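You operate a simulated robot arm through the tools that you are given. There is no shell and no other tool. Be economical: measure what you need, move in short steps, check, and stop when the job is done.

Carry out the task below with a simulated two-armed robot. There is one attempt and no reset: what you move stays moved.

Task
Clear the rack's alarm: close the clear cover and side door, pull out the stop button, then reset.
Fine: The door's knob ends closed.

Only the result counts: the job must be done as asked and must still hold three seconds after the hand-in. Knocking over, shifting, dropping, spilling or breaking anything else fails it. A push-on lid holds only when it is set on centred and level and pressed home; a screw cap is set on level and turned clockwise until tight.

Robot
Two 7-joint arms with two-finger parallel grippers on one trunk, on a base that drives. Base frame: it is fixed to the floor where the robot stands at the start and does not move with it; the origin is under the middle of the robot, x ahead of it, y to its left, z up. Lengths are in m, angles in degrees, forces in N, time in s.
The left shoulder is at the start at [0.07, 0.163, 1.37], the right one opposite. With the tool pointing down near the work surface each hand reaches from about 0.1 to 0.8 m from the robot's upright axis, wherever it stands, measured 20 degrees to its own side. Places, roughly: amps key of the rack [0.7, -0.6, 1.4]; clear cover [0.8, -0.1, 0.8]; control breaker [0.8, -0.2, 1.2]; control unit [0.7, -0.5, 1.3]; knob of the rack side door [0.9, 0.1, 1.1]; lower breaker [0.9, -0.1, 1.2]; output key of the rack [0.7, -0.6, 1.3]; rack power switch [0.6, -0.3, 1.3]; rack side door [0.9, 0, 0.8]; rack stop button [0.8, -0.8, 1.1]; recall key of the rack [0.7, -0.6, 1.4]; reset key of the rack [0.7, -0.6, 1.3]; store key of the rack [0.7, -0.6, 1.4]; upper breaker [0.8, -0.1, 1.2]; volts key of the rack [0.7, -0.5, 1.4]. Payload 3.43 kg a hand.
Tool frame (each hand has its own): the origin (TCP) lies between the finger pads and is the grasp point; the fingertips stand 0.034 m ahead of it; z points along the fingers, y is the line along which they close. Largest opening 0.128 m; finger width 0.024, thickness 0.012; the body of the gripper, 0.048 by 0.13 m, starts 0.096 m behind the TCP.
Orientation is told as [roll, pitch, yaw] about the base's x, y, z axes, in that order, counted from this pose: with the fingers straight down and closing along the base's y, the tool's x points along the base's -x, its y along +y and its z along -z.

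Tools
- The arms move only by the tool play_rows. It takes "left_plan", "right_plan" or both (then of equal length, played together; a hand with none holds still); each is a list that holds one entry, the list of rows, each a list of 7 numbers: the shift along the tool's x, y, z in m, then the turn, a rotation vector about the tool's x, y, z in degrees, then the finger opening in m, from 0 to 0.128. In form: [[[x, y, z, wx, wy, wz, gripper], ...]]. A call has 1 to 10 rows; each row is the pose to reach, as a shift and turn from the pose commanded when the call began, along the tool's axes at that moment. Rows are played at 5 a second. More than 0.05 m and 8.6 degrees between two rows, or a gripper value outside its range, and nothing of the call is played. A pose out of reach is approached as far as the arm can. The call stops where the force on the tool passes 80 N (or 10 N more than at its start, if that is more) or the arm is blocked; 0.2 s more then pass. The fingers move at their own pace (about 0.153 m/s each) and stop on an object; they squeeze with about 22 N. The grip force told is the motor's: it shows also when the fingers shut on nothing. Time passes only in rows, and 0.2 s behind the last, so rows that repeat a pose let the fingers close. The reply holds the time, the measured pose of the TCP, the force on the tool along the base axes, the opening and the grip force, in the units named above and with some noise, with the torque about the TCP (base axes, N m) and any sound that the robot's microphone picked up.
- Cameras (640 x 400 px; columns grow to the right, rows downward): "scene" is now at [0.1298, -0.0187, 1.6129]; the picture's right is [-0.25, -0.97, 0.00], its down [-0.44, 0.12, -0.89] and it looks along [0.86, -0.22, -0.46] (base axes); focal length 250 px, centre (320, 200). "left" rides on the left gripper at [0.076, 0.011, -0.16] in its tool frame; the picture's right is [-0.15, 0.99, 0.00], its down [-0.88, -0.13, -0.46] and it looks along [-0.45, -0.07, 0.89] (tool axes); focal length 234 px, centre (320, 200). "right" rides on the right gripper at [0.076, -0.011, -0.16] in its tool frame; the picture's right is [0.15, 0.99, 0.00], its down [-0.88, 0.13, -0.46] and it looks along [-0.45, 0.07, 0.89] (tool axes); focal length 234 px, centre (320, 200). There is no depth. A picture from a camera that has moved, and an enlarged one, comes with that camera's place and axes in the base frame and with its lens. The place of the scene camera against the robot may be out by one fixed shift of up to 0.012 m in any direction.
- capture(camera): a new picture of that camera. No time passes.
- move_column(by): slides the trunk up (or, below 0, down) by that many m; the arms and the scene camera ride with it, the base frame stays. It gives what a move gives, with no picture.
- base_move(legs): drives the robot by 1 to 6 legs, each [ahead, left, turn to the left] in m, m and degrees, along the robot's own axes; the way and the turn of a leg run together, so that a leg with both is an arc; at most 1.5 m and 180 degrees a leg. The arms and the cameras ride along, it lands a little off, and it stops where it bumps. It gives what a move gives.
- aim_head(pan, tilt): turns the head with the scene camera to pan (to the left, within 86 degrees either way) and tilt (down, from -29 to 69), counted from straight ahead of the robot. It gives what a move gives.
- zoom(camera, box): a new picture of the part [left, top, right, bottom] of that camera's present view, enlarged. No time passes.
- job_done(): hands the job in; it is judged then, once.

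Work in short steps. Places have to be worked out from the pictures, the camera data and where the tool is seen: move nearer, look again, correct. Check each grasp and each placing, and mend what went wrong. You have 120 turns and 88 pictures in all, those below and enlarged ones among them. Open the grippers and draw the arms clear of the work before you hand the job in, unless the task says otherwise; then end with one line.

The tools are called after "Call:" as name(argument=value, ...) on one line, values as JSON. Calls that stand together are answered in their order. play_rows: Moves the arms, as the interface text tells. Its arguments: {"type":"object","properties":{"left_plan":{"type":"array","items":{"type":"array","items":{"type":"array","items":{"type":"number"}}}},"right_plan":{"type":"array","items":{"type":"array","items":{"type":"array","items":{"type":"number"}}}}},"required":[]} The other tools are called the same way: move_column (by) slides the trunk up or down; base_move (legs) drives the base; aim_head (pan, tilt) turns the head that bears the scene camera; capture (camera) takes a picture; zoom (camera, box) takes an enlarged picture of a part of a camera's view; job_done () hands the job in.

At the start:

```text
time: 0.0
left_eef_pos: [0.5816, 0.0563, 1.5137]
left_tcp_rot: [0.0, 0.0, 0.1]
left_contact_force: [-0.5, -0.5, 0.6]
left_moment: [0.01, 0.04, -0.03]
left_gripper_width: 0.1281
left_finger_force: 0.1
right_eef_pos: [0.3142, -0.3094, 1.4789]
right_tcp_rot: [0.0, 0.0, 0.0]
right_contact_force: [-0.3, 0.2, 0.1]
right_moment: [-0.03, 0.01, 0.0]
right_gripper_width: 0.128
right_finger_force: 0.1
trunk travel left (down, up): [-0.85, 0.09]
robot x, y, heading: [0.0008, -0.0002, 0.2]
head pan, tilt: [-14.6, 27.3]
```

scene: 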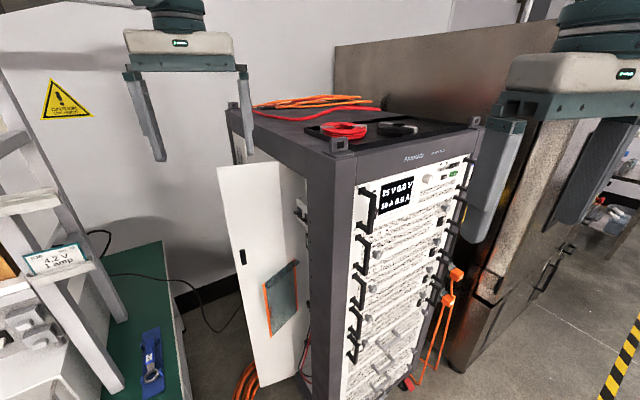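
right: 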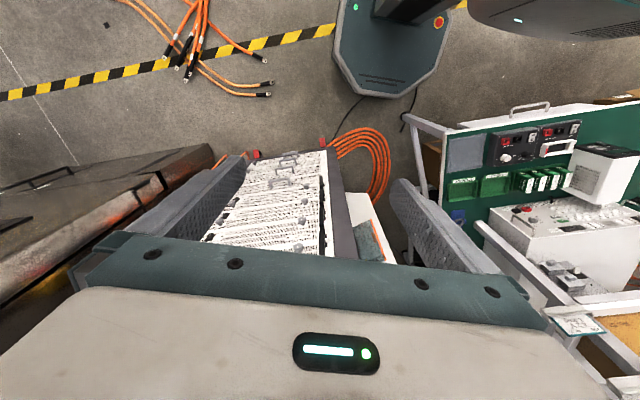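
left: 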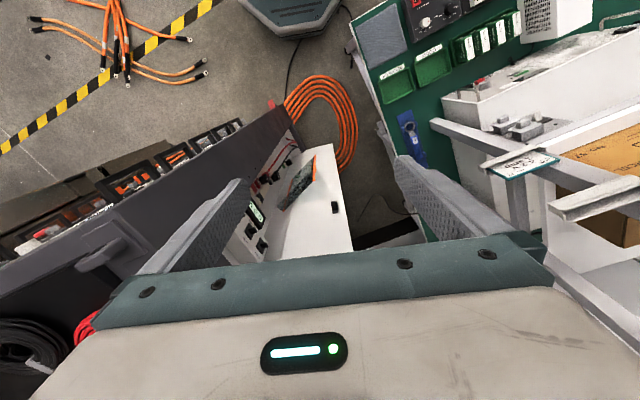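

I start with enlarged looks at the rack's open side and its front panel.

Call:
zoom(camera="scene", box=[200, 140, 360, 400])

Call:
zoom(camera="scene", box=[330, 130, 490, 230])

Call:
zoom(camera="left", box=[180, 80, 440, 260])

```text
1.54 times, centred on (280, 270) of scene
camera zoom: at [0.1298, -0.0187, 1.6129], right [-0.25, -0.97, 0.0], down [-0.44, 0.12, -0.89], along [0.86, -0.22, -0.46], focal length 384 px, centre (382, 92)
```

zoom: 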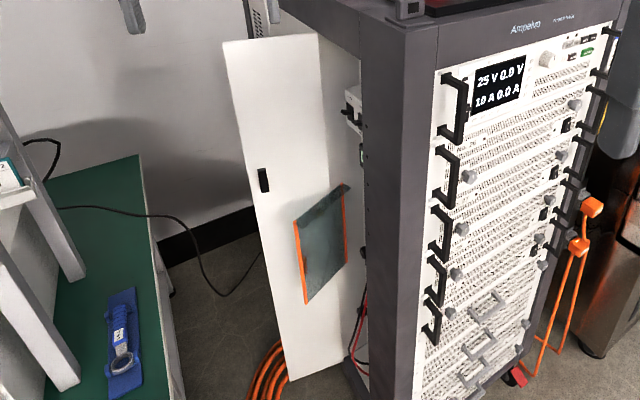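

```text
4.00 times, centred on (410, 180) of scene
camera zoom: at [0.1298, -0.0187, 1.6129], right [-0.25, -0.97, 0.0], down [-0.44, 0.12, -0.89], along [0.86, -0.22, -0.46], focal length 999 px, centre (-40, 280)
```

zoom: 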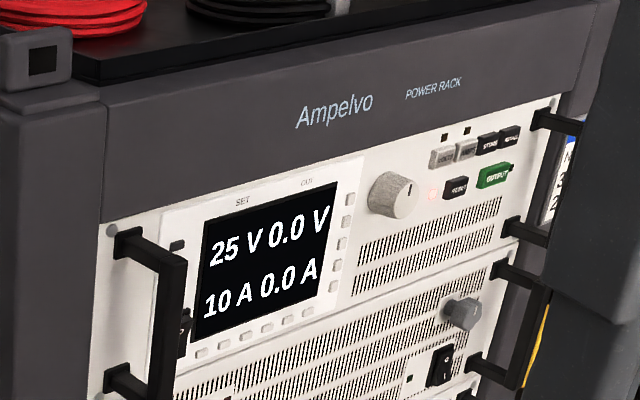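

```text
2.22 times, centred on (310, 170) of left
camera zoom: at [0.5053, 0.0678, 1.6732], right [0.15, 0.99, 0.0], down [0.88, -0.13, 0.46], along [0.45, -0.07, -0.89], focal length 520 px, centre (342, 267)
```

zoom: 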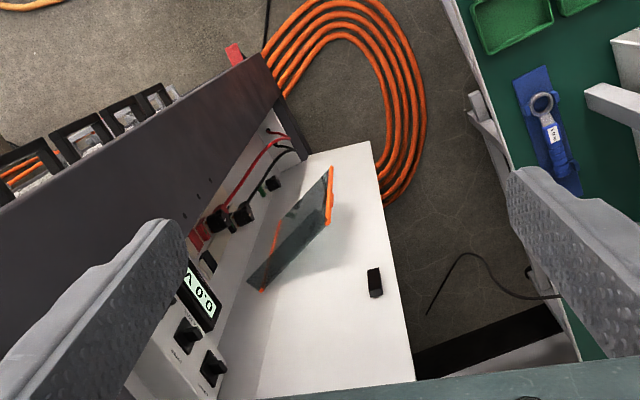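

I need a view into the rack's open side. I back off a little and shift left to see it, keeping clear of the bench.

Call:
base_move(legs=[[-0.2, 0, 0], [0, 0.25, 0]])

Call:
aim_head(pan=-18, tilt=28)

Call:
capture(camera="scene")

```text
time: 3.0
left_eef_pos: [0.379, 0.3014, 1.5138]
left_tcp_rot: [0.1, 0.1, 0.2]
left_contact_force: [-0.2, -1.1, 0.6]
left_moment: [0.03, -0.01, -0.03]
left_gripper_width: 0.1281
left_finger_force: 0.1
right_eef_pos: [0.1124, -0.0648, 1.4782]
right_tcp_rot: [0.1, 0.0, -0.1]
right_contact_force: [0.6, 0.7, -0.1]
right_moment: [0.04, -0.02, 0.02]
right_gripper_width: 0.1281
right_finger_force: 0.0
trunk travel left (down, up): [-0.85, 0.09]
robot x, y, heading: [-0.1991, 0.2473, -0.1]
head pan, tilt: [-14.6, 27.3]
```

```text
time: 3.7
left_eef_pos: [0.3789, 0.3045, 1.5129]
left_tcp_rot: [0.1, 0.0, 0.0]
left_contact_force: [0.3, 0.6, -0.3]
left_moment: [0.03, -0.01, 0.01]
left_gripper_width: 0.128
left_finger_force: 0.1
right_eef_pos: [0.1124, -0.0638, 1.4783]
right_tcp_rot: [0.2, 0.0, 0.1]
right_contact_force: [0.6, -0.6, 0.2]
right_moment: [0.02, -0.03, 0.02]
right_gripper_width: 0.1278
right_finger_force: 0.1
trunk travel left (down, up): [-0.85, 0.09]
robot x, y, heading: [-0.2039, 0.2495, -0.0]
head pan, tilt: [-18.0, 28.0]
```

```text
81 pictures are left
camera scene: at [-0.0739, 0.2233, 1.6117], right [-0.31, -0.95, 0.0], down [-0.45, 0.15, -0.88], along [0.84, -0.27, -0.47], focal length 250 px, centre (320, 200)
```

scene: 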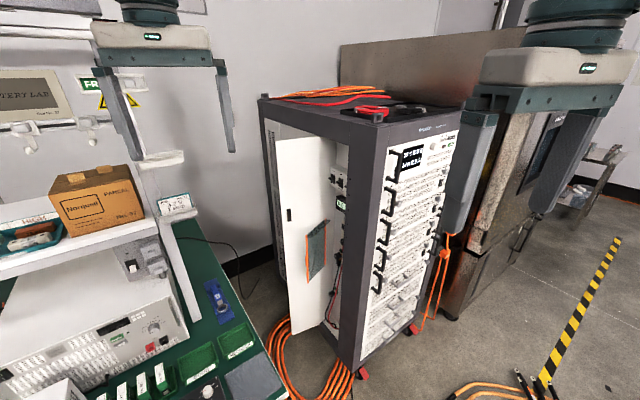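

Call:
zoom(camera="scene", box=[250, 90, 410, 360])

Call:
zoom(camera="scene", box=[265, 120, 385, 220])

Call:
zoom(camera="scene", box=[265, 200, 385, 300])

```text
1.48 times, centred on (330, 225) of scene
camera zoom: at [-0.0739, 0.2233, 1.6117], right [-0.31, -0.95, 0.0], down [-0.45, 0.15, -0.88], along [0.84, -0.27, -0.47], focal length 370 px, centre (305, 163)
```

zoom: 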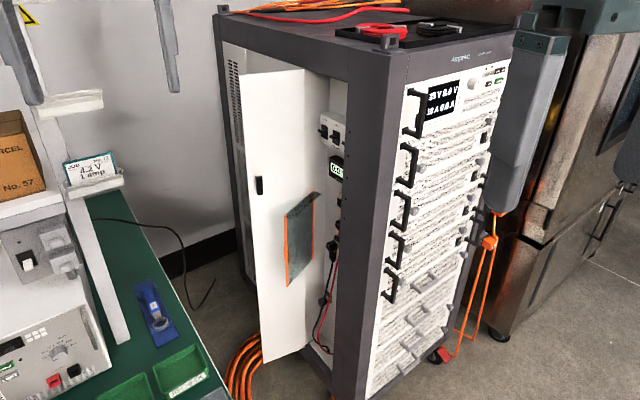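

```text
4.00 times, centred on (325, 170) of scene
camera zoom: at [-0.0739, 0.2233, 1.6117], right [-0.31, -0.95, 0.0], down [-0.45, 0.15, -0.88], along [0.84, -0.27, -0.47], focal length 999 px, centre (300, 320)
```

zoom: 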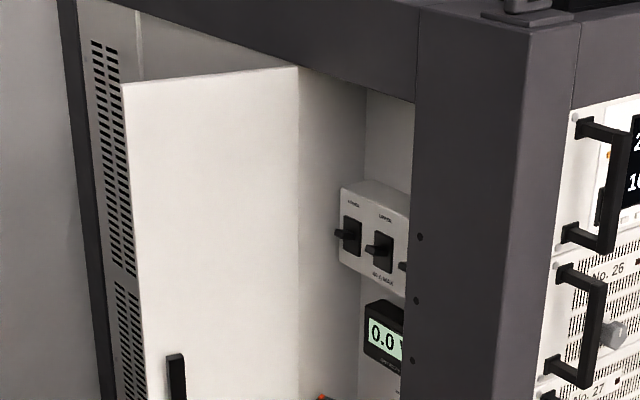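

```text
4.00 times, centred on (325, 250) of scene
camera zoom: at [-0.0739, 0.2233, 1.6117], right [-0.31, -0.95, 0.0], down [-0.45, 0.15, -0.88], along [0.84, -0.27, -0.47], focal length 999 px, centre (300, 0)
```

zoom: 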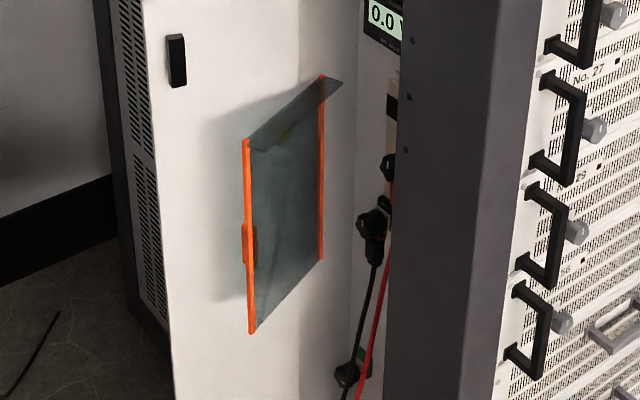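

The cover (free edge near [0.75, 0.01], z 0.73–1.0) and the door (free edge near [0.85, 0.10], hinge near [0.87, -0.08]) both swing on vertical hinges at the rear of the opening. I turn the left tool to point horizontally forward and close the fingers so it can push the cover.

Call:
play_rows(left_plan=[[[0, 0, 0, 0, -8.5, 0, 0.1], [0, 0, 0, 0, -17, 0, 0.08], [0, 0, 0, 0, -25.5, 0, 0.06], [0, 0, 0, 0, -34, 0, 0.04], [0, 0, 0, 0, -42.5, 0, 0.02], [0, 0, 0, 0, -51, 0, 0], [0, 0, 0, 0, -59.5, 0, 0], [0, 0, 0, 0, -68, 0, 0], [0, 0, 0, 0, -76.5, 0, 0], [0, 0, 0, 0, -85, 0, 0]]])

Call:
play_rows(left_plan=[[[0, 0, 0, 0, -5, 0, 0], [0, 0, 0, 8, -5, 0, 0], [0, 0, 0, 16, -5, 0, 0], [0, 0, 0, 24, -5, 0, 0], [0, 0, 0, 30, -5, 0, 0]]])

Call:
capture(camera="left")

```text
time: 5.9
left_eef_pos: [0.3794, 0.3069, 1.5135]
left_tcp_rot: [-0.5, -85.1, 0.5]
left_contact_force: [-0.4, 0.1, -0.1]
left_moment: [0.02, 0.01, -0.01]
left_gripper_width: 0.0
left_finger_force: 21.5
right_eef_pos: [0.1128, -0.0613, 1.4779]
right_tcp_rot: [0.1, 0.0, 0.0]
right_contact_force: [0.1, 0.4, -0.5]
right_moment: [0.01, -0.01, -0.01]
right_gripper_width: 0.1279
right_finger_force: 0.1
trunk travel left (down, up): [-0.85, 0.09]
robot x, y, heading: [-0.204, 0.2478, 0.1]
head pan, tilt: [-18.0, 28.0]
```

```text
time: 7.1
left_eef_pos: [0.3784, 0.3071, 1.5124]
left_tcp_rot: [-114.8, -88.7, 84.7]
left_contact_force: [0.4, -0.1, 0.6]
left_moment: [0.0, 0.0, -0.06]
left_gripper_width: 0.0002
left_finger_force: 22.0
right_eef_pos: [0.1127, -0.0594, 1.4792]
right_tcp_rot: [-0.1, 0.0, 0.0]
right_contact_force: [0.6, 0.4, 0.6]
right_moment: [-0.01, 0.02, 0.05]
right_gripper_width: 0.1279
right_finger_force: 0.1
trunk travel left (down, up): [-0.85, 0.09]
robot x, y, heading: [-0.2029, 0.251, 0.1]
head pan, tilt: [-18.0, 28.0]
```

```text
77 pictures are left
camera left: at [0.246, 0.3947, 1.436], right [0.5, 0.86, 0.13], down [-0.46, 0.14, 0.88], along [0.74, -0.49, 0.46], focal length 234 px, centre (320, 200)
```

left: 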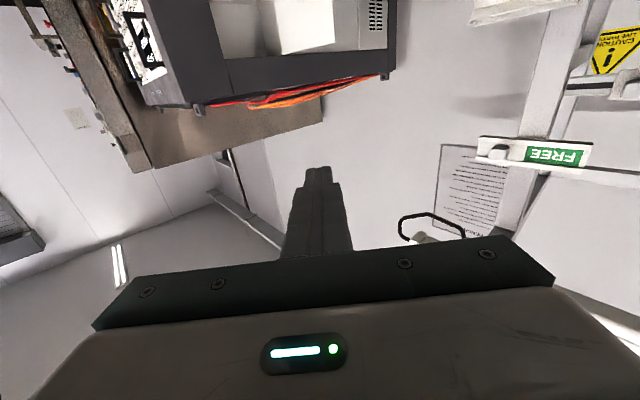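

The bench edge seems to run close to my base, so I look down to the left before driving.

Call:
aim_head(pan=0, tilt=60)

Call:
capture(camera="scene")

```text
time: 8.0
left_eef_pos: [0.379, 0.3051, 1.5128]
left_tcp_rot: [-111.6, -88.6, 81.7]
left_contact_force: [-0.3, -0.4, 0.8]
left_moment: [-0.03, -0.02, 0.05]
left_gripper_width: 0.0
left_finger_force: 22.4
right_eef_pos: [0.1127, -0.0608, 1.4772]
right_tcp_rot: [0.1, 0.0, 0.0]
right_contact_force: [-0.5, -0.2, -0.2]
right_moment: [-0.02, 0.01, -0.04]
right_gripper_width: 0.128
right_finger_force: 0.0
trunk travel left (down, up): [-0.85, 0.09]
robot x, y, heading: [-0.2009, 0.2466, -0.1]
head pan, tilt: [0.0, 60.0]
```

```text
76 pictures are left
camera scene: at [-0.0941, 0.2528, 1.5666], right [0.0, -1.0, 0.0], down [-0.87, 0.0, -0.5], along [0.5, 0.0, -0.87], focal length 250 px, centre (320, 200)
```

scene: 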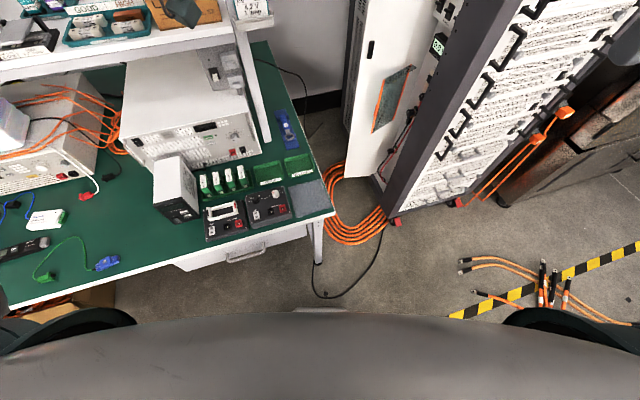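

Bench corner is near [0.36, 0.19], so I go right first, then ahead, to about [0.04, -0.05], and then lower the trunk.

Call:
base_move(legs=[[0, -0.3, 0], [0.24, 0, 0]])

Call:
move_column(by=-0.35)

Call:
aim_head(pan=-5, tilt=30)

Call:
capture(camera="scene")

```text
time: 11.4
left_eef_pos: [0.6163, 0.0074, 1.5145]
left_tcp_rot: [-117.6, -88.6, 87.9]
left_contact_force: [0.0, 0.1, -0.6]
left_moment: [-0.01, 0.02, -0.03]
left_gripper_width: 0.0
left_finger_force: 21.7
right_eef_pos: [0.3492, -0.3599, 1.4808]
right_tcp_rot: [0.0, -0.1, 0.0]
right_contact_force: [0.2, -0.3, 0.7]
right_moment: [-0.01, -0.03, 0.0]
right_gripper_width: 0.1281
right_finger_force: 0.0
trunk travel left (down, up): [-0.85, 0.09]
robot x, y, heading: [0.0378, -0.052, 0.3]
head pan, tilt: [0.0, 60.0]
```

```text
time: 14.9
left_eef_pos: [0.6199, 0.0064, 1.1635]
left_tcp_rot: [-112.7, -88.7, 82.9]
left_contact_force: [0.8, 0.5, -0.5]
left_moment: [0.01, -0.01, 0.02]
left_gripper_width: 0.0001
left_finger_force: 22.4
right_eef_pos: [0.3533, -0.3602, 1.1281]
right_tcp_rot: [0.0, -0.1, 0.1]
right_contact_force: [-0.1, 0.2, -0.4]
right_moment: [0.01, -0.03, 0.02]
right_gripper_width: 0.1283
right_finger_force: 0.1
trunk travel left (down, up): [-0.5, 0.44]
robot x, y, heading: [0.0379, -0.0469, -0.0]
head pan, tilt: [0.0, 60.0]
```

```text
time: 15.8
left_eef_pos: [0.6191, 0.0065, 1.1641]
left_tcp_rot: [-112.5, -88.7, 82.7]
left_contact_force: [0.5, 0.6, 0.3]
left_moment: [0.01, -0.02, 0.0]
left_gripper_width: 0.0
left_finger_force: 22.1
right_eef_pos: [0.3534, -0.3611, 1.1291]
right_tcp_rot: [-0.1, -0.1, 0.1]
right_contact_force: [0.5, 1.0, -0.3]
right_moment: [0.01, 0.0, 0.0]
right_gripper_width: 0.1279
right_finger_force: 0.0
trunk travel left (down, up): [-0.5, 0.44]
robot x, y, heading: [0.0385, -0.0535, -0.0]
head pan, tilt: [-5.0, 30.0]
```

```text
75 pictures are left
camera scene: at [0.1696, -0.0534, 1.2585], right [-0.09, -1.0, 0.0], down [-0.5, 0.04, -0.87], along [0.86, -0.07, -0.5], focal length 250 px, centre (320, 200)
```

scene: 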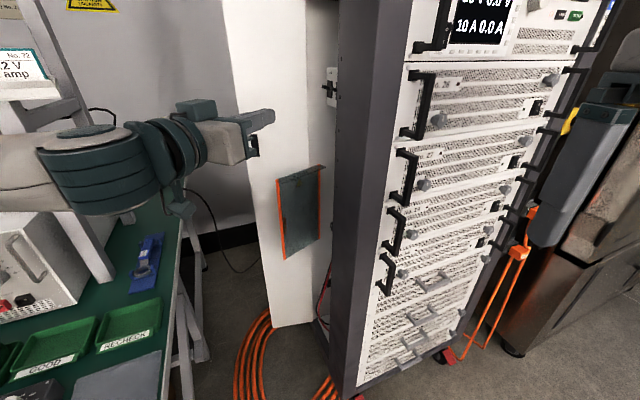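

Left fingers at about [0.65, -0.01, 1.16]; cover's free edge confirmed near [0.735, 0.01], z 0.74–1.0. I shift the hand left, lower to the cover's mid height, then check before reaching behind the edge.

Call:
play_rows(left_plan=[[[0, 0.05, 0, 0, 0, 0, 0], [0, 0.1, 0, 0, 0, 0, 0], [0.05, 0.1, 0, 0, 0, 0, 0], [0.1, 0.1, 0, 0, 0, 0, 0], [0.15, 0.1, 0, 0, 0, 0, 0], [0.2, 0.1, 0, 0, 0, 0, 0], [0.25, 0.1, 0, 0, 0, 0, 0], [0.294, 0.1, 0, 0, 0, 0, 0], [0.294, 0.1, 0.04, 0, 0, 0, 0], [0.294, 0.1, 0.07, 0, 0, 0, 0]]])

Call:
capture(camera="left")

Call:
capture(camera="scene")

```text
time: 17.5
left_eef_pos: [0.7281, 0.1274, 1.0596]
left_tcp_rot: [124.5, -73.0, -151.3]
left_contact_force: [2.2, -0.4, 0.4]
left_moment: [0.02, -0.06, -0.16]
left_gripper_width: 0.0
left_finger_force: 21.6
right_eef_pos: [0.3666, -0.37, 1.1312]
right_tcp_rot: [0.3, -0.3, -3.3]
right_contact_force: [1.7, -0.5, 1.0]
right_moment: [0.0, 0.22, 0.03]
right_gripper_width: 0.128
right_finger_force: 0.2
trunk travel left (down, up): [-0.5, 0.44]
robot x, y, heading: [0.0795, -0.0343, -3.3]
head pan, tilt: [-5.0, 30.0]
stopped in row 8 (left hand): the arm was blocked; the commanded pose is now the measured one
```

```text
74 pictures are left
camera left: at [0.6146, 0.2222, 0.9636], right [0.38, 0.84, 0.38], down [-0.68, -0.03, 0.73], along [0.63, -0.54, 0.56], focal length 234 px, centre (320, 200)
```

left: 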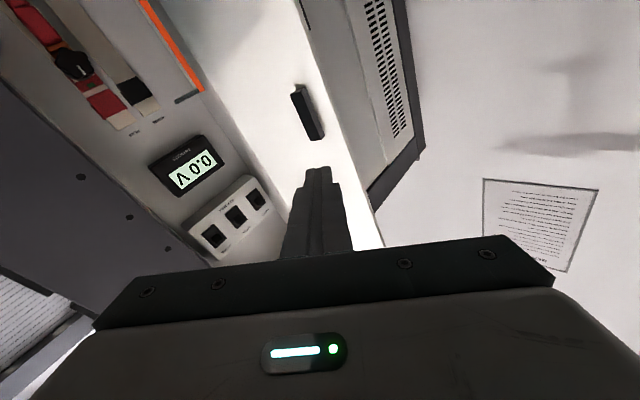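

```text
73 pictures are left
camera scene: at [0.1996, -0.0793, 1.2632], right [-0.15, -0.99, -0.03], down [-0.49, 0.1, -0.87], along [0.86, -0.11, -0.5], focal length 250 px, centre (320, 200)
```

scene: 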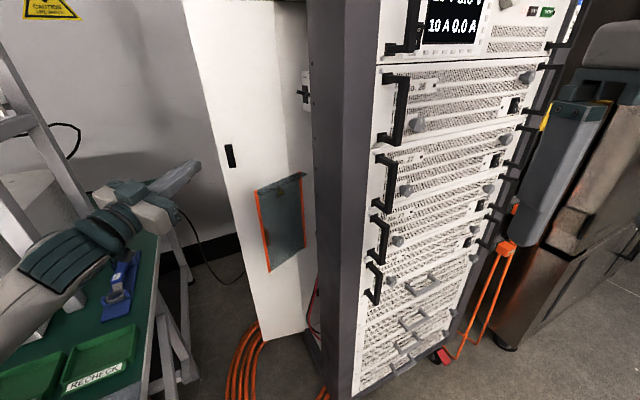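

The arm got blocked (elbow low against the bench, robot itself pushed slightly). I raise the trunk so the elbow is higher, then look at the bench.

Call:
move_column(by=0.3)

Call:
aim_head(pan=20, tilt=50)

Call:
capture(camera="scene")

```text
time: 20.5
left_eef_pos: [0.7094, 0.1493, 1.3422]
left_tcp_rot: [128.1, -74.7, -154.3]
left_contact_force: [-0.4, -0.8, -0.4]
left_moment: [0.01, 0.02, 0.0]
left_gripper_width: 0.0
left_finger_force: 22.6
right_eef_pos: [0.3647, -0.3488, 1.4312]
right_tcp_rot: [-0.2, -0.1, -1.6]
right_contact_force: [1.1, 0.5, 0.5]
right_moment: [0.0, 0.04, 0.04]
right_gripper_width: 0.1279
right_finger_force: 0.1
trunk travel left (down, up): [-0.8, 0.14]
robot x, y, heading: [0.0587, -0.0369, -1.6]
head pan, tilt: [-5.0, 30.0]
```

```text
time: 21.4
left_eef_pos: [0.7111, 0.1483, 1.341]
left_tcp_rot: [128.2, -74.7, -154.3]
left_contact_force: [-0.5, -0.1, 0.7]
left_moment: [-0.01, -0.02, -0.01]
left_gripper_width: 0.0002
left_finger_force: 22.0
right_eef_pos: [0.3653, -0.3482, 1.4301]
right_tcp_rot: [-0.1, -0.1, -1.6]
right_contact_force: [-0.6, -0.3, -0.2]
right_moment: [-0.02, -0.03, 0.01]
right_gripper_width: 0.128
right_finger_force: 0.1
trunk travel left (down, up): [-0.8, 0.14]
robot x, y, heading: [0.0595, -0.0341, -1.5]
head pan, tilt: [20.0, 50.0]
```

```text
72 pictures are left
camera scene: at [0.1735, -0.0078, 1.5291], right [0.32, -0.95, 0.0], down [-0.73, -0.24, -0.64], along [0.61, 0.2, -0.77], focal length 250 px, centre (320, 200)
```

scene: 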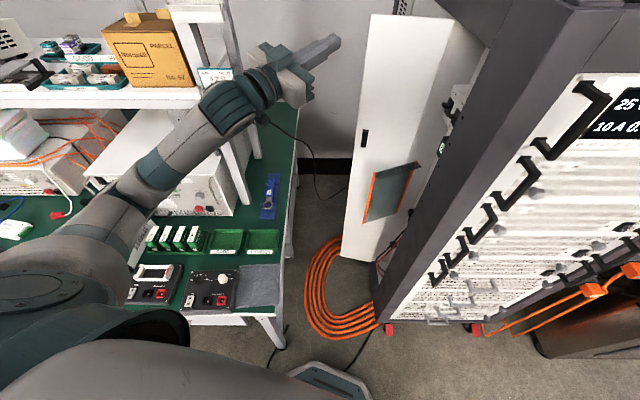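

Bench items look undisturbed. With the trunk high, I now tilt the left tool about 40° downward (azimuth about -30°) so the arm comes in from above.

Call:
play_rows(left_plan=[[[0, 0, 0, 1.4, 6.9, -1.8, 0], [0, 0, 0, 2.8, 13.9, -3.5, 0], [0, 0, 0, 4.2, 20.8, -5.3, 0], [0, 0, 0, 5.5, 27.7, -7, 0], [0, 0, 0, 6.9, 34.6, -8.8, 0], [0, 0, 0, 8.3, 41.6, -10.5, 0], [0, 0, 0, 9.7, 48.5, -12.3, 0]]])

Call:
capture(camera="left")

Call:
capture(camera="scene")

```text
time: 22.9
left_eef_pos: [0.7095, 0.1483, 1.3415]
left_tcp_rot: [-3.2, -50.1, -28.8]
left_contact_force: [0.6, 0.0, 0.0]
left_moment: [0.01, -0.04, -0.03]
left_gripper_width: 0.0
left_finger_force: 21.8
right_eef_pos: [0.3646, -0.3493, 1.4297]
right_tcp_rot: [-0.3, -0.2, -1.6]
right_contact_force: [0.1, 0.1, 0.0]
right_moment: [0.03, 0.0, 0.0]
right_gripper_width: 0.1282
right_finger_force: 0.0
trunk travel left (down, up): [-0.8, 0.14]
robot x, y, heading: [0.062, -0.0352, -1.6]
head pan, tilt: [20.0, 50.0]
```

```text
71 pictures are left
camera left: at [0.57, 0.2484, 1.3861], right [0.59, 0.8, 0.08], down [0.13, -0.19, 0.97], along [0.79, -0.57, -0.22], focal length 234 px, centre (320, 200)
```

left: 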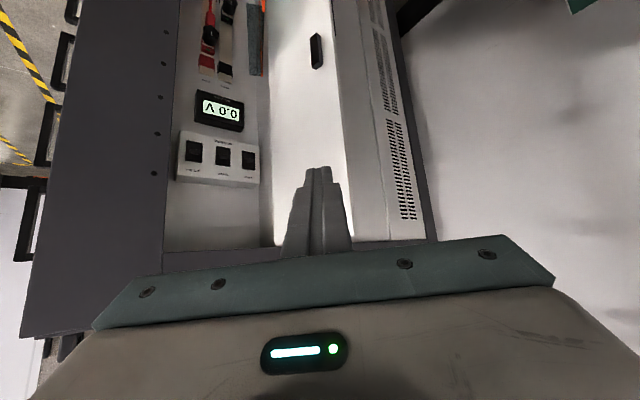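

```text
70 pictures are left
camera scene: at [0.1739, -0.0085, 1.529], right [0.32, -0.95, 0.0], down [-0.73, -0.24, -0.64], along [0.61, 0.2, -0.77], focal length 250 px, centre (320, 200)
```

scene: 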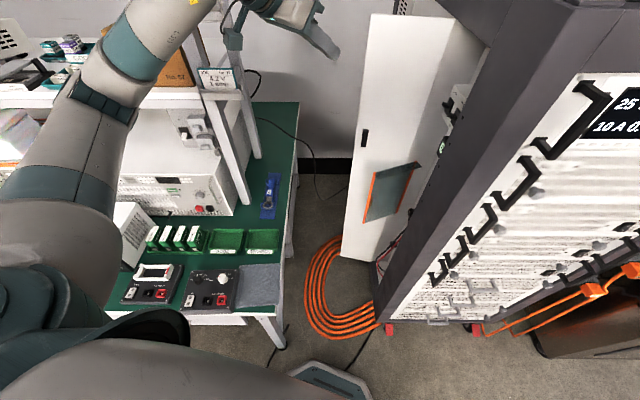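

Good view and the elbow is now high. I descend vertically about 0.44 m in front of the cover's free edge, slightly to its left.

Call:
play_rows(left_plan=[[[0.034, -0.006, 0.028, 0, 0, 0, 0], [0.067, -0.012, 0.056, 0, 0, 0, 0], [0.1, -0.019, 0.085, 0, 0, 0, 0], [0.134, -0.025, 0.113, 0, 0, 0, 0], [0.168, -0.031, 0.141, 0, 0, 0, 0], [0.201, -0.038, 0.169, 0, 0, 0, 0], [0.235, -0.044, 0.197, 0, 0, 0, 0], [0.268, -0.05, 0.226, 0, 0, 0, 0], [0.302, -0.057, 0.254, 0, 0, 0, 0], [0.335, -0.063, 0.282, 0, 0, 0, 0]]])

Call:
capture(camera="left")

Call:
capture(camera="scene")

```text
time: 25.1
left_eef_pos: [0.6715, 0.0812, 0.9061]
left_tcp_rot: [-3.2, -50.2, -28.7]
left_contact_force: [0.0, -0.5, 0.1]
left_moment: [0.01, 0.01, 0.01]
left_gripper_width: 0.0002
left_finger_force: 21.7
right_eef_pos: [0.3639, -0.3488, 1.4302]
right_tcp_rot: [-0.2, -0.3, -1.6]
right_contact_force: [0.2, 0.1, 0.1]
right_moment: [0.04, -0.03, 0.0]
right_gripper_width: 0.1282
right_finger_force: 0.0
trunk travel left (down, up): [-0.8, 0.14]
robot x, y, heading: [0.0544, -0.0336, -1.8]
head pan, tilt: [20.0, 50.0]
```

```text
69 pictures are left
camera left: at [0.531, 0.1805, 0.9496], right [0.59, 0.8, 0.08], down [0.13, -0.19, 0.97], along [0.79, -0.57, -0.22], focal length 234 px, centre (320, 200)
```

left: 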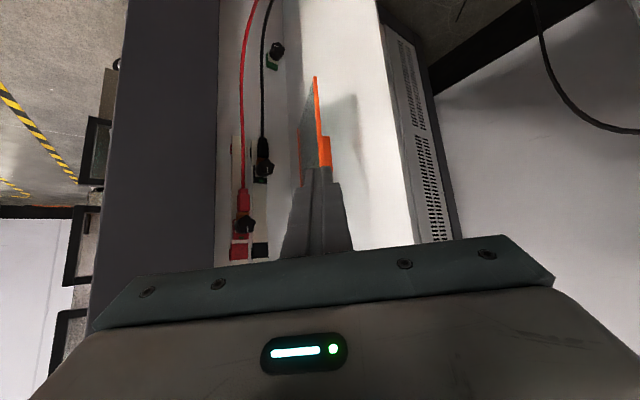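

```text
68 pictures are left
camera scene: at [0.1736, -0.0076, 1.5291], right [0.32, -0.95, 0.0], down [-0.73, -0.24, -0.64], along [0.61, 0.2, -0.77], focal length 250 px, centre (320, 200)
```

scene: 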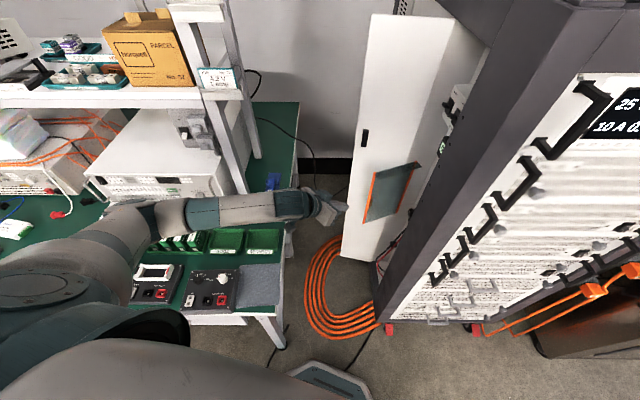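

The fingers are right in line with the cover's free edge. I shift +0.045 along tool y to clear the edge and its tab, then go 0.11 m forward between cover and door.

Call:
play_rows(left_plan=[[[0, 0.045, 0, 0, 0, 0, 0], [-0.025, 0.045, 0.03, 0, 0, 0, 0], [-0.048, 0.045, 0.057, 0, 0, 0, 0], [-0.07, 0.045, 0.084, 0, 0, 0, 0]]])

Call:
capture(camera="left")

Call:
zoom(camera="scene", box=[290, 120, 450, 270])

```text
time: 26.1
left_eef_pos: [0.7883, 0.0618, 0.9048]
left_tcp_rot: [-3.1, -50.2, -28.6]
left_contact_force: [-0.5, 0.7, -0.8]
left_moment: [-0.01, 0.02, -0.03]
left_gripper_width: 0.0
left_finger_force: 22.0
right_eef_pos: [0.3641, -0.3492, 1.4292]
right_tcp_rot: [-0.1, -0.1, -1.5]
right_contact_force: [0.5, -0.4, 0.4]
right_moment: [0.01, 0.0, 0.04]
right_gripper_width: 0.1282
right_finger_force: 0.1
trunk travel left (down, up): [-0.8, 0.14]
robot x, y, heading: [0.0579, -0.0371, -1.5]
head pan, tilt: [20.0, 50.0]
```

```text
67 pictures are left
camera left: at [0.6485, 0.1618, 0.9485], right [0.59, 0.8, 0.08], down [0.13, -0.19, 0.97], along [0.79, -0.57, -0.22], focal length 234 px, centre (320, 200)
```

left: 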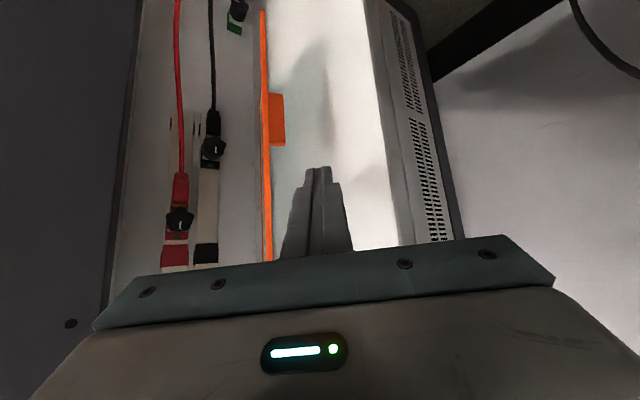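

```text
2.67 times, centred on (370, 195) of scene
camera zoom: at [0.1743, -0.0079, 1.529], right [0.32, -0.95, 0.0], down [-0.73, -0.24, -0.64], along [0.61, 0.2, -0.77], focal length 666 px, centre (187, 213)
```

zoom: 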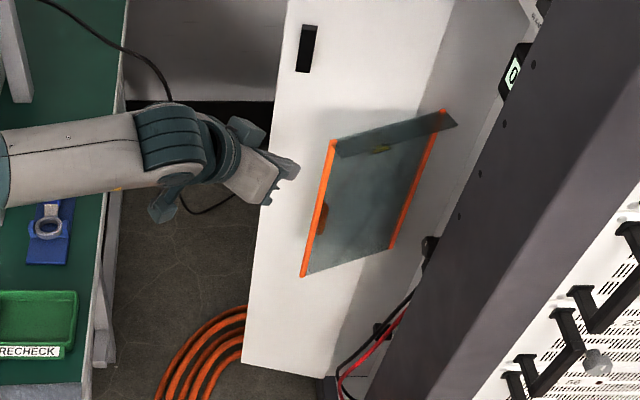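

Fingers are now beyond the cover's free edge on its outer side. I sweep along the hinge arc to push the cover most of the way closed.

Call:
play_rows(left_plan=[[[0.006, -0.022, -0.007, 0, 0, 0, 0], [0.01, -0.043, -0.012, 0, 0, 0, 0], [0.01, -0.072, -0.011, 0, 0, 0, 0], [0.009, -0.1, -0.01, 0, 0, 0, 0], [0.008, -0.121, -0.01, 0, 0, 0, 0], [0.007, -0.142, -0.009, 0, 0, 0, 0]]])

Call:
capture(camera="left")

Call:
zoom(camera="scene", box=[290, 120, 450, 270])

```text
time: 27.6
left_eef_pos: [0.7053, -0.0539, 0.9117]
left_tcp_rot: [-3.2, -50.0, -28.7]
left_contact_force: [0.1, -0.6, -0.1]
left_moment: [-0.05, 0.01, 0.01]
left_gripper_width: 0.0001
left_finger_force: 21.8
right_eef_pos: [0.3642, -0.3486, 1.4301]
right_tcp_rot: [-0.1, -0.2, -1.6]
right_contact_force: [-0.5, -0.3, 0.4]
right_moment: [-0.01, -0.01, -0.01]
right_gripper_width: 0.1279
right_finger_force: 0.0
trunk travel left (down, up): [-0.8, 0.14]
robot x, y, heading: [0.0578, -0.0357, -1.9]
head pan, tilt: [20.0, 50.0]
```

```text
65 pictures are left
camera left: at [0.565, 0.0464, 0.956], right [0.59, 0.8, 0.08], down [0.13, -0.19, 0.97], along [0.79, -0.57, -0.22], focal length 234 px, centre (320, 200)
```

left: 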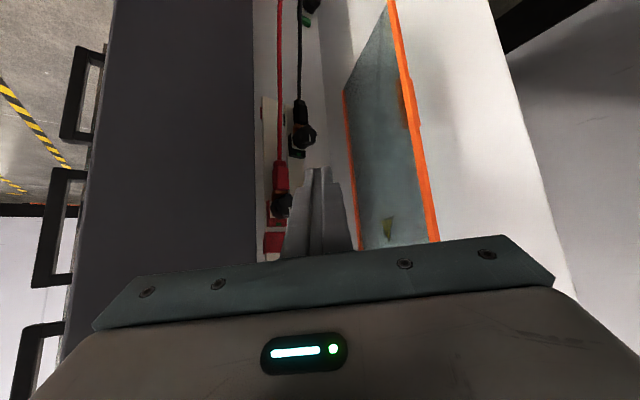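

```text
2.67 times, centred on (370, 195) of scene
camera zoom: at [0.1727, -0.0089, 1.5292], right [0.32, -0.95, 0.0], down [-0.73, -0.24, -0.64], along [0.61, 0.2, -0.77], focal length 666 px, centre (187, 213)
```

zoom: 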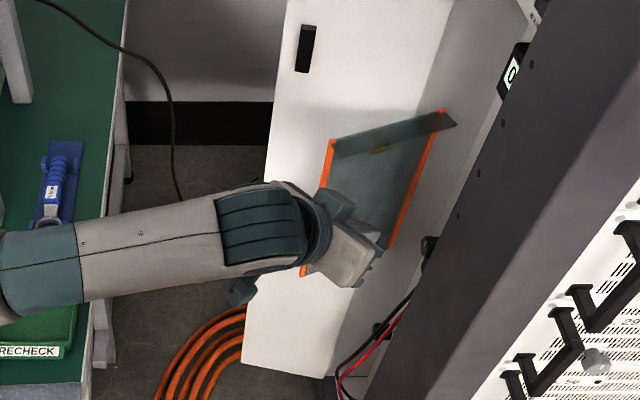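

The fingers passed in front of the cover: triangulating from the two hand views puts its free edge at about [0.80, 0.00], z 0.66–0.95. I go back to its left, slightly lower, and reach farther in.

Call:
play_rows(left_plan=[[[0, 0.045, 0, 0, 0, 0, 0], [0.012, 0.09, 0.01, 0, 0, 0, 0], [0.038, 0.132, 0.032, 0, 0, 0, 0], [0.02, 0.132, 0.054, 0, 0, 0, 0], [0.002, 0.132, 0.075, 0, 0, 0, 0]]])

Call:
capture(camera="left")

Call:
zoom(camera="scene", box=[290, 120, 450, 270])

```text
refused: row 3 steps farther than a row can; nothing moved
```

```text
63 pictures are left
camera left: at [0.565, 0.0464, 0.956], right [0.59, 0.8, 0.08], down [0.13, -0.19, 0.97], along [0.79, -0.57, -0.22], focal length 234 px, centre (320, 200)
```

left: 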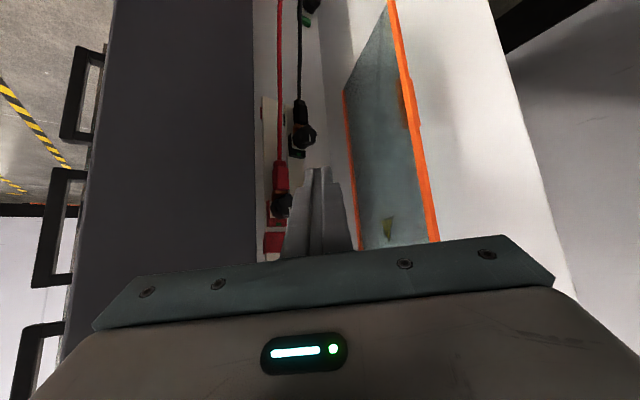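

```text
2.67 times, centred on (370, 195) of scene
camera zoom: at [0.1727, -0.0089, 1.5292], right [0.32, -0.95, 0.0], down [-0.73, -0.24, -0.64], along [0.61, 0.2, -0.77], focal length 666 px, centre (187, 213)
```

zoom: 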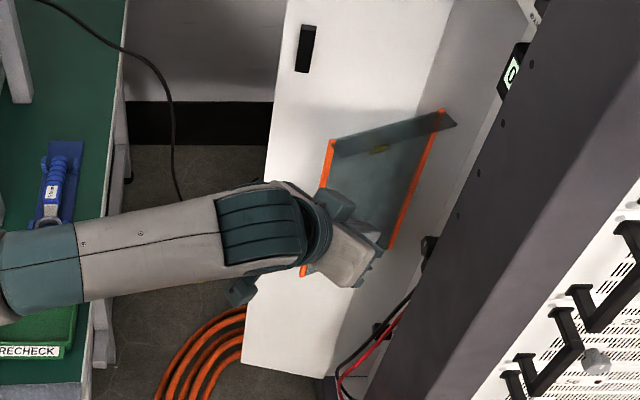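

One row was too long a step; I replay the same move with smaller steps.

Call:
play_rows(left_plan=[[[0, 0.04, 0, 0, 0, 0, 0], [0, 0.08, 0, 0, 0, 0, 0], [0.015, 0.115, 0.012, 0, 0, 0, 0], [0.038, 0.132, 0.032, 0, 0, 0, 0], [0.02, 0.132, 0.054, 0, 0, 0, 0], [0.002, 0.132, 0.075, 0, 0, 0, 0]]])

Call:
capture(camera="left")

```text
time: 28.9
left_eef_pos: [0.8218, 0.0295, 0.8554]
left_tcp_rot: [-3.0, -50.1, -28.7]
left_contact_force: [1.0, 1.3, -0.8]
left_moment: [0.02, -0.01, 0.02]
left_gripper_width: 0.0
left_finger_force: 22.3
right_eef_pos: [0.3661, -0.3482, 1.4296]
right_tcp_rot: [-0.2, -0.1, -1.4]
right_contact_force: [0.0, -0.4, -0.4]
right_moment: [-0.02, -0.02, 0.01]
right_gripper_width: 0.1281
right_finger_force: 0.0
trunk travel left (down, up): [-0.8, 0.14]
robot x, y, heading: [0.0603, -0.0379, -1.4]
head pan, tilt: [20.0, 50.0]
```

```text
61 pictures are left
camera left: at [0.6811, 0.1285, 0.8988], right [0.59, 0.8, 0.08], down [0.13, -0.19, 0.97], along [0.79, -0.57, -0.22], focal length 234 px, centre (320, 200)
```

left: 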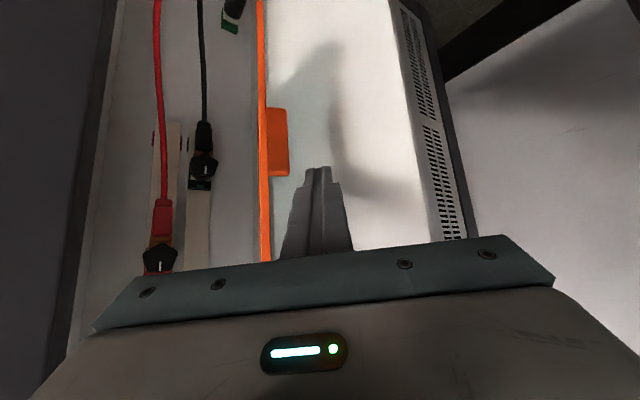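

Consistent now: fingertips are 3 cm past the edge on the outer side. I sweep along the hinge arc again.

Call:
play_rows(left_plan=[[[0.002, -0.025, -0.003, 0, 0, 0, 0], [0.004, -0.051, -0.005, 0, 0, 0, 0], [0.007, -0.082, -0.009, 0, 0, 0, 0], [0.005, -0.115, -0.006, 0, 0, 0, 0]]])

Call:
capture(camera="left")

Call:
zoom(camera="scene", box=[290, 120, 450, 270])

```text
time: 29.9
left_eef_pos: [0.7551, -0.0665, 0.8628]
left_tcp_rot: [-3.1, -50.2, -28.6]
left_contact_force: [0.2, 0.1, -0.7]
left_moment: [0.0, -0.01, 0.0]
left_gripper_width: 0.0003
left_finger_force: 22.2
right_eef_pos: [0.3645, -0.3502, 1.4295]
right_tcp_rot: [-0.1, -0.1, -1.6]
right_contact_force: [0.4, -0.2, 0.5]
right_moment: [0.04, 0.03, 0.0]
right_gripper_width: 0.1281
right_finger_force: 0.1
trunk travel left (down, up): [-0.8, 0.14]
robot x, y, heading: [0.0645, -0.0322, -1.5]
head pan, tilt: [20.0, 50.0]
```

```text
60 pictures are left
camera left: at [0.6141, 0.0337, 0.9048], right [0.59, 0.8, 0.08], down [0.13, -0.19, 0.97], along [0.79, -0.57, -0.22], focal length 234 px, centre (320, 200)
```

left: 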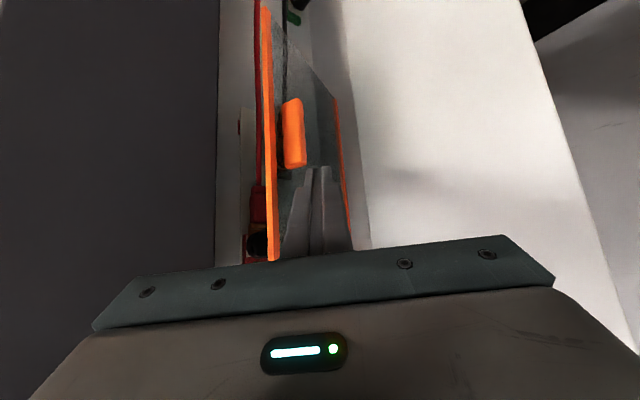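

```text
2.67 times, centred on (370, 195) of scene
camera zoom: at [0.1732, -0.0095, 1.5291], right [0.32, -0.95, 0.0], down [-0.73, -0.24, -0.64], along [0.61, 0.2, -0.77], focal length 666 px, centre (187, 213)
```

zoom: 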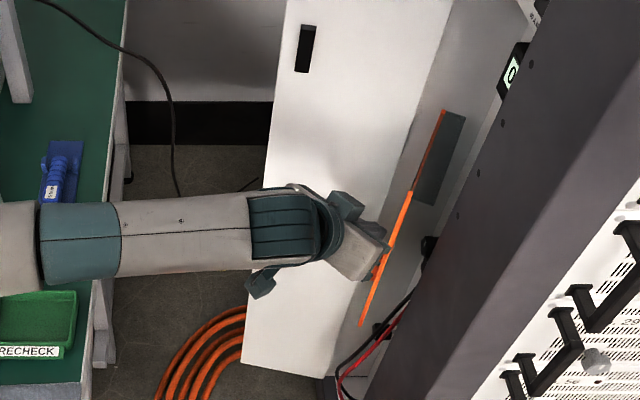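

The cover is following. I continue along the arc, yawing the hand a bit more toward the panel, until it seats.

Call:
play_rows(left_plan=[[[-0.004, -0.015, 0.005, 4, 0, 3.3, 0], [-0.008, -0.031, 0.009, 7.6, 0, 6.4, 0], [-0.012, -0.042, 0.015, 11.4, 0, 9.6, 0], [-0.017, -0.053, 0.021, 11.4, 0, 9.6, 0], [-0.022, -0.06, 0.026, 11.4, 0, 9.6, 0], [-0.027, -0.066, 0.032, 11.4, 0, 9.6, 0]]])

Call:
capture(camera="left")

Call:
zoom(camera="scene", box=[290, 120, 450, 270])

```text
time: 31.4
left_eef_pos: [0.7502, -0.1262, 0.8613]
left_tcp_rot: [-2.7, -50.4, -43.3]
left_contact_force: [-47.8, 65.0, 10.4]
left_moment: [0.55, 0.46, -0.48]
left_gripper_width: 0.0
left_finger_force: 21.7
right_eef_pos: [0.3578, -0.336, 1.435]
right_tcp_rot: [-0.7, -0.4, -1.3]
right_contact_force: [1.1, -0.5, -0.5]
right_moment: [0.01, 0.02, -0.01]
right_gripper_width: 0.1281
right_finger_force: 0.0
trunk travel left (down, up): [-0.8, 0.14]
robot x, y, heading: [0.0603, -0.0371, -1.6]
head pan, tilt: [20.0, 50.0]
```

```text
58 pictures are left
camera left: at [0.6398, 0.0045, 0.9046], right [0.77, 0.63, 0.08], down [0.08, -0.22, 0.97], along [0.63, -0.74, -0.22], focal length 234 px, centre (320, 200)
```

left: 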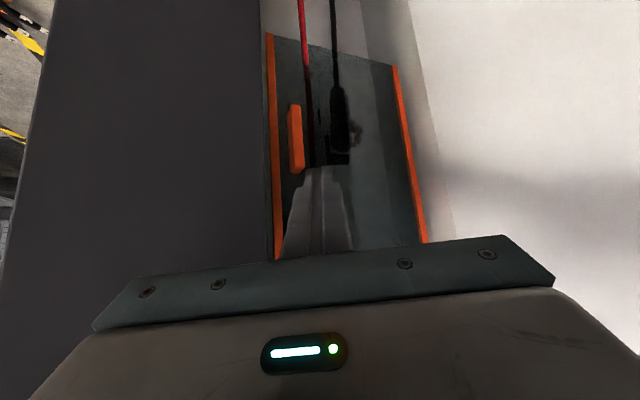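

```text
2.67 times, centred on (370, 195) of scene
camera zoom: at [0.1646, 0.0045, 1.5296], right [0.32, -0.95, 0.01], down [-0.72, -0.25, -0.64], along [0.61, 0.2, -0.76], focal length 666 px, centre (187, 213)
```

zoom: 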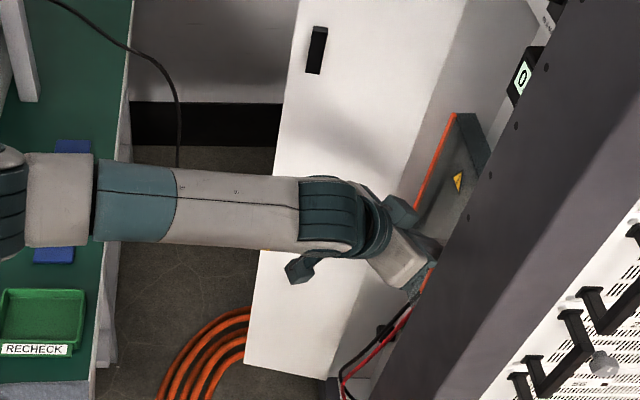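

About 80 N contact: the cover seems seated. I withdraw the hand and check that it stays shut.

Call:
play_rows(left_plan=[[[0, 0, -0.03, 0, 0, 0, 0], [0, 0, -0.07, 0, 0, 0, 0], [0, 0, -0.11, 0, 0, 0, 0], [0, 0, -0.15, 0, 0, 0, 0]]])

Call:
capture(camera="left")

```text
time: 32.4
left_eef_pos: [0.678, -0.0584, 0.9577]
left_tcp_rot: [-3.2, -50.8, -43.7]
left_contact_force: [-0.5, 0.1, 0.3]
left_moment: [0.0, 0.03, 0.02]
left_gripper_width: 0.0
left_finger_force: 21.8
right_eef_pos: [0.3638, -0.3471, 1.4301]
right_tcp_rot: [-0.2, -0.2, -1.6]
right_contact_force: [-0.1, 0.2, -0.2]
right_moment: [0.01, 0.0, 0.01]
right_gripper_width: 0.1281
right_finger_force: 0.1
trunk travel left (down, up): [-0.8, 0.14]
robot x, y, heading: [0.0573, -0.035, -1.7]
head pan, tilt: [20.0, 50.0]
```

```text
56 pictures are left
camera left: at [0.5687, 0.0748, 1.0002], right [0.78, 0.62, 0.08], down [0.07, -0.21, 0.97], along [0.62, -0.75, -0.21], focal length 234 px, centre (320, 200)
```

left: 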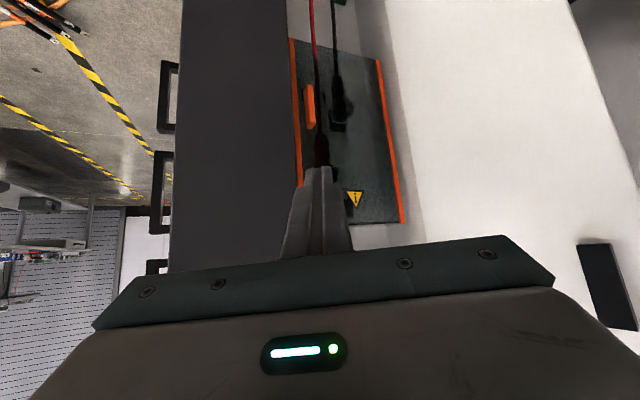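

The cover stays flat and closed. Next the door: I raise and move the hand out to the left, yawing it to about -60°, to hook behind the door's free edge at z≈1.25.

Call:
play_rows(left_plan=[[[-0.019, 0.022, -0.036, 0, 0, 0, 0], [-0.039, 0.043, -0.072, 0, 0, 0, 0], [-0.058, 0.065, -0.107, 2, 0, 1.7, 0], [-0.077, 0.086, -0.143, 4, 0, 3.4, 0], [-0.096, 0.108, -0.179, 6, 0, 5, 0], [-0.116, 0.129, -0.215, 8, 0, 6.7, 0], [-0.135, 0.151, -0.25, 10, 0, 8.4, 0], [-0.154, 0.172, -0.286, 12.2, 0, 10.2, 0]]])

Call:
aim_head(pan=0, tilt=30)

Call:
capture(camera="left")

Call:
capture(camera="scene")

```text
time: 34.1
left_eef_pos: [0.7195, 0.0917, 1.2392]
left_tcp_rot: [0.1, -50.5, -55.5]
left_contact_force: [0.0, -0.4, 0.4]
left_moment: [0.04, 0.03, -0.02]
left_gripper_width: 0.0
left_finger_force: 22.5
left hand out of reach, approached as far as the arm can: row 6, 7, 8
right_eef_pos: [0.3653, -0.3494, 1.4305]
right_tcp_rot: [-0.2, -0.1, -1.5]
right_contact_force: [0.1, 0.1, 0.1]
right_moment: [0.01, 0.02, 0.04]
right_gripper_width: 0.1281
right_finger_force: 0.1
trunk travel left (down, up): [-0.8, 0.14]
robot x, y, heading: [0.0566, -0.0339, -1.5]
head pan, tilt: [20.0, 50.0]
```

```text
time: 35.0
left_eef_pos: [0.7185, 0.0927, 1.2387]
left_tcp_rot: [0.1, -50.4, -55.6]
left_contact_force: [1.1, 0.6, -0.5]
left_moment: [-0.02, -0.02, -0.03]
left_gripper_width: 0.0
left_finger_force: 22.4
right_eef_pos: [0.3635, -0.3481, 1.4307]
right_tcp_rot: [-0.1, -0.2, -1.5]
right_contact_force: [-0.3, -0.5, -0.7]
right_moment: [0.02, -0.02, -0.03]
right_gripper_width: 0.1282
right_finger_force: 0.2
trunk travel left (down, up): [-0.8, 0.14]
robot x, y, heading: [0.0589, -0.0356, -2.0]
head pan, tilt: [0.0, 30.0]
```

```text
55 pictures are left
camera left: at [0.6316, 0.2395, 1.2824], right [0.87, 0.48, 0.11], down [0.01, -0.25, 0.97], along [0.5, -0.84, -0.22], focal length 234 px, centre (320, 200)
```

left: 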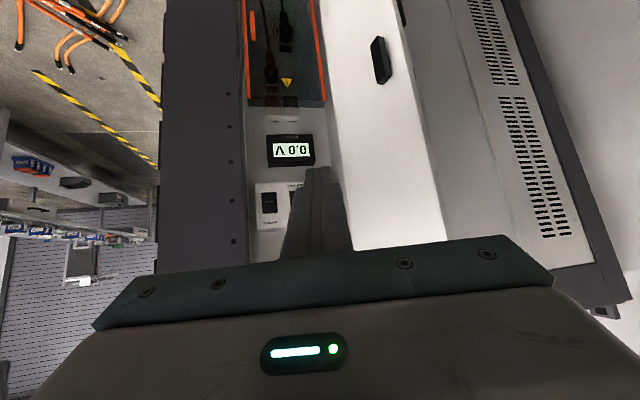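

```text
54 pictures are left
camera scene: at [0.1905, -0.0343, 1.5585], right [-0.03, -1.0, 0.0], down [-0.5, 0.01, -0.87], along [0.87, -0.02, -0.5], focal length 250 px, centre (320, 200)
```

scene: 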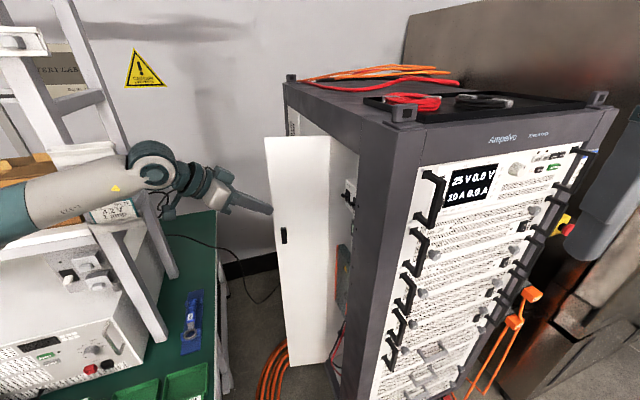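

That orientation is at the reach limit there. I turn the hand back to about azimuth -35° and flatten the pitch to about 25°, shifting slightly left.

Call:
play_rows(left_plan=[[[0.01, 0.01, -0.011, -4, -4, -3.2, 0], [0.019, 0.02, -0.022, -7.7, -7.5, -6.4, 0], [0.028, 0.03, -0.034, -11.5, -11.2, -9.5, 0], [0.037, 0.04, -0.045, -15.4, -15, -12.7, 0]]])

Call:
capture(camera="left")

```text
time: 36.0
left_eef_pos: [0.7179, 0.1622, 1.2396]
left_tcp_rot: [-6.1, -65.4, -30.1]
left_contact_force: [0.4, -0.8, 0.8]
left_moment: [0.01, -0.02, -0.01]
left_gripper_width: 0.0001
left_finger_force: 22.1
right_eef_pos: [0.3641, -0.3486, 1.4299]
right_tcp_rot: [-0.3, -0.2, -1.6]
right_contact_force: [-0.6, 0.2, -0.3]
right_moment: [0.0, 0.01, 0.0]
right_gripper_width: 0.1282
right_finger_force: 0.0
trunk travel left (down, up): [-0.8, 0.14]
robot x, y, heading: [0.0587, -0.0374, -1.5]
head pan, tilt: [0.0, 30.0]
```

```text
53 pictures are left
camera left: at [0.5815, 0.2751, 1.2368], right [0.63, 0.77, 0.09], down [-0.09, -0.04, 1.0], along [0.77, -0.63, 0.04], focal length 234 px, centre (320, 200)
```

left: 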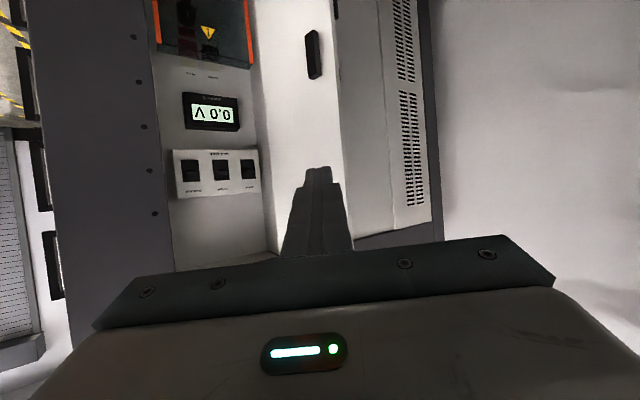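

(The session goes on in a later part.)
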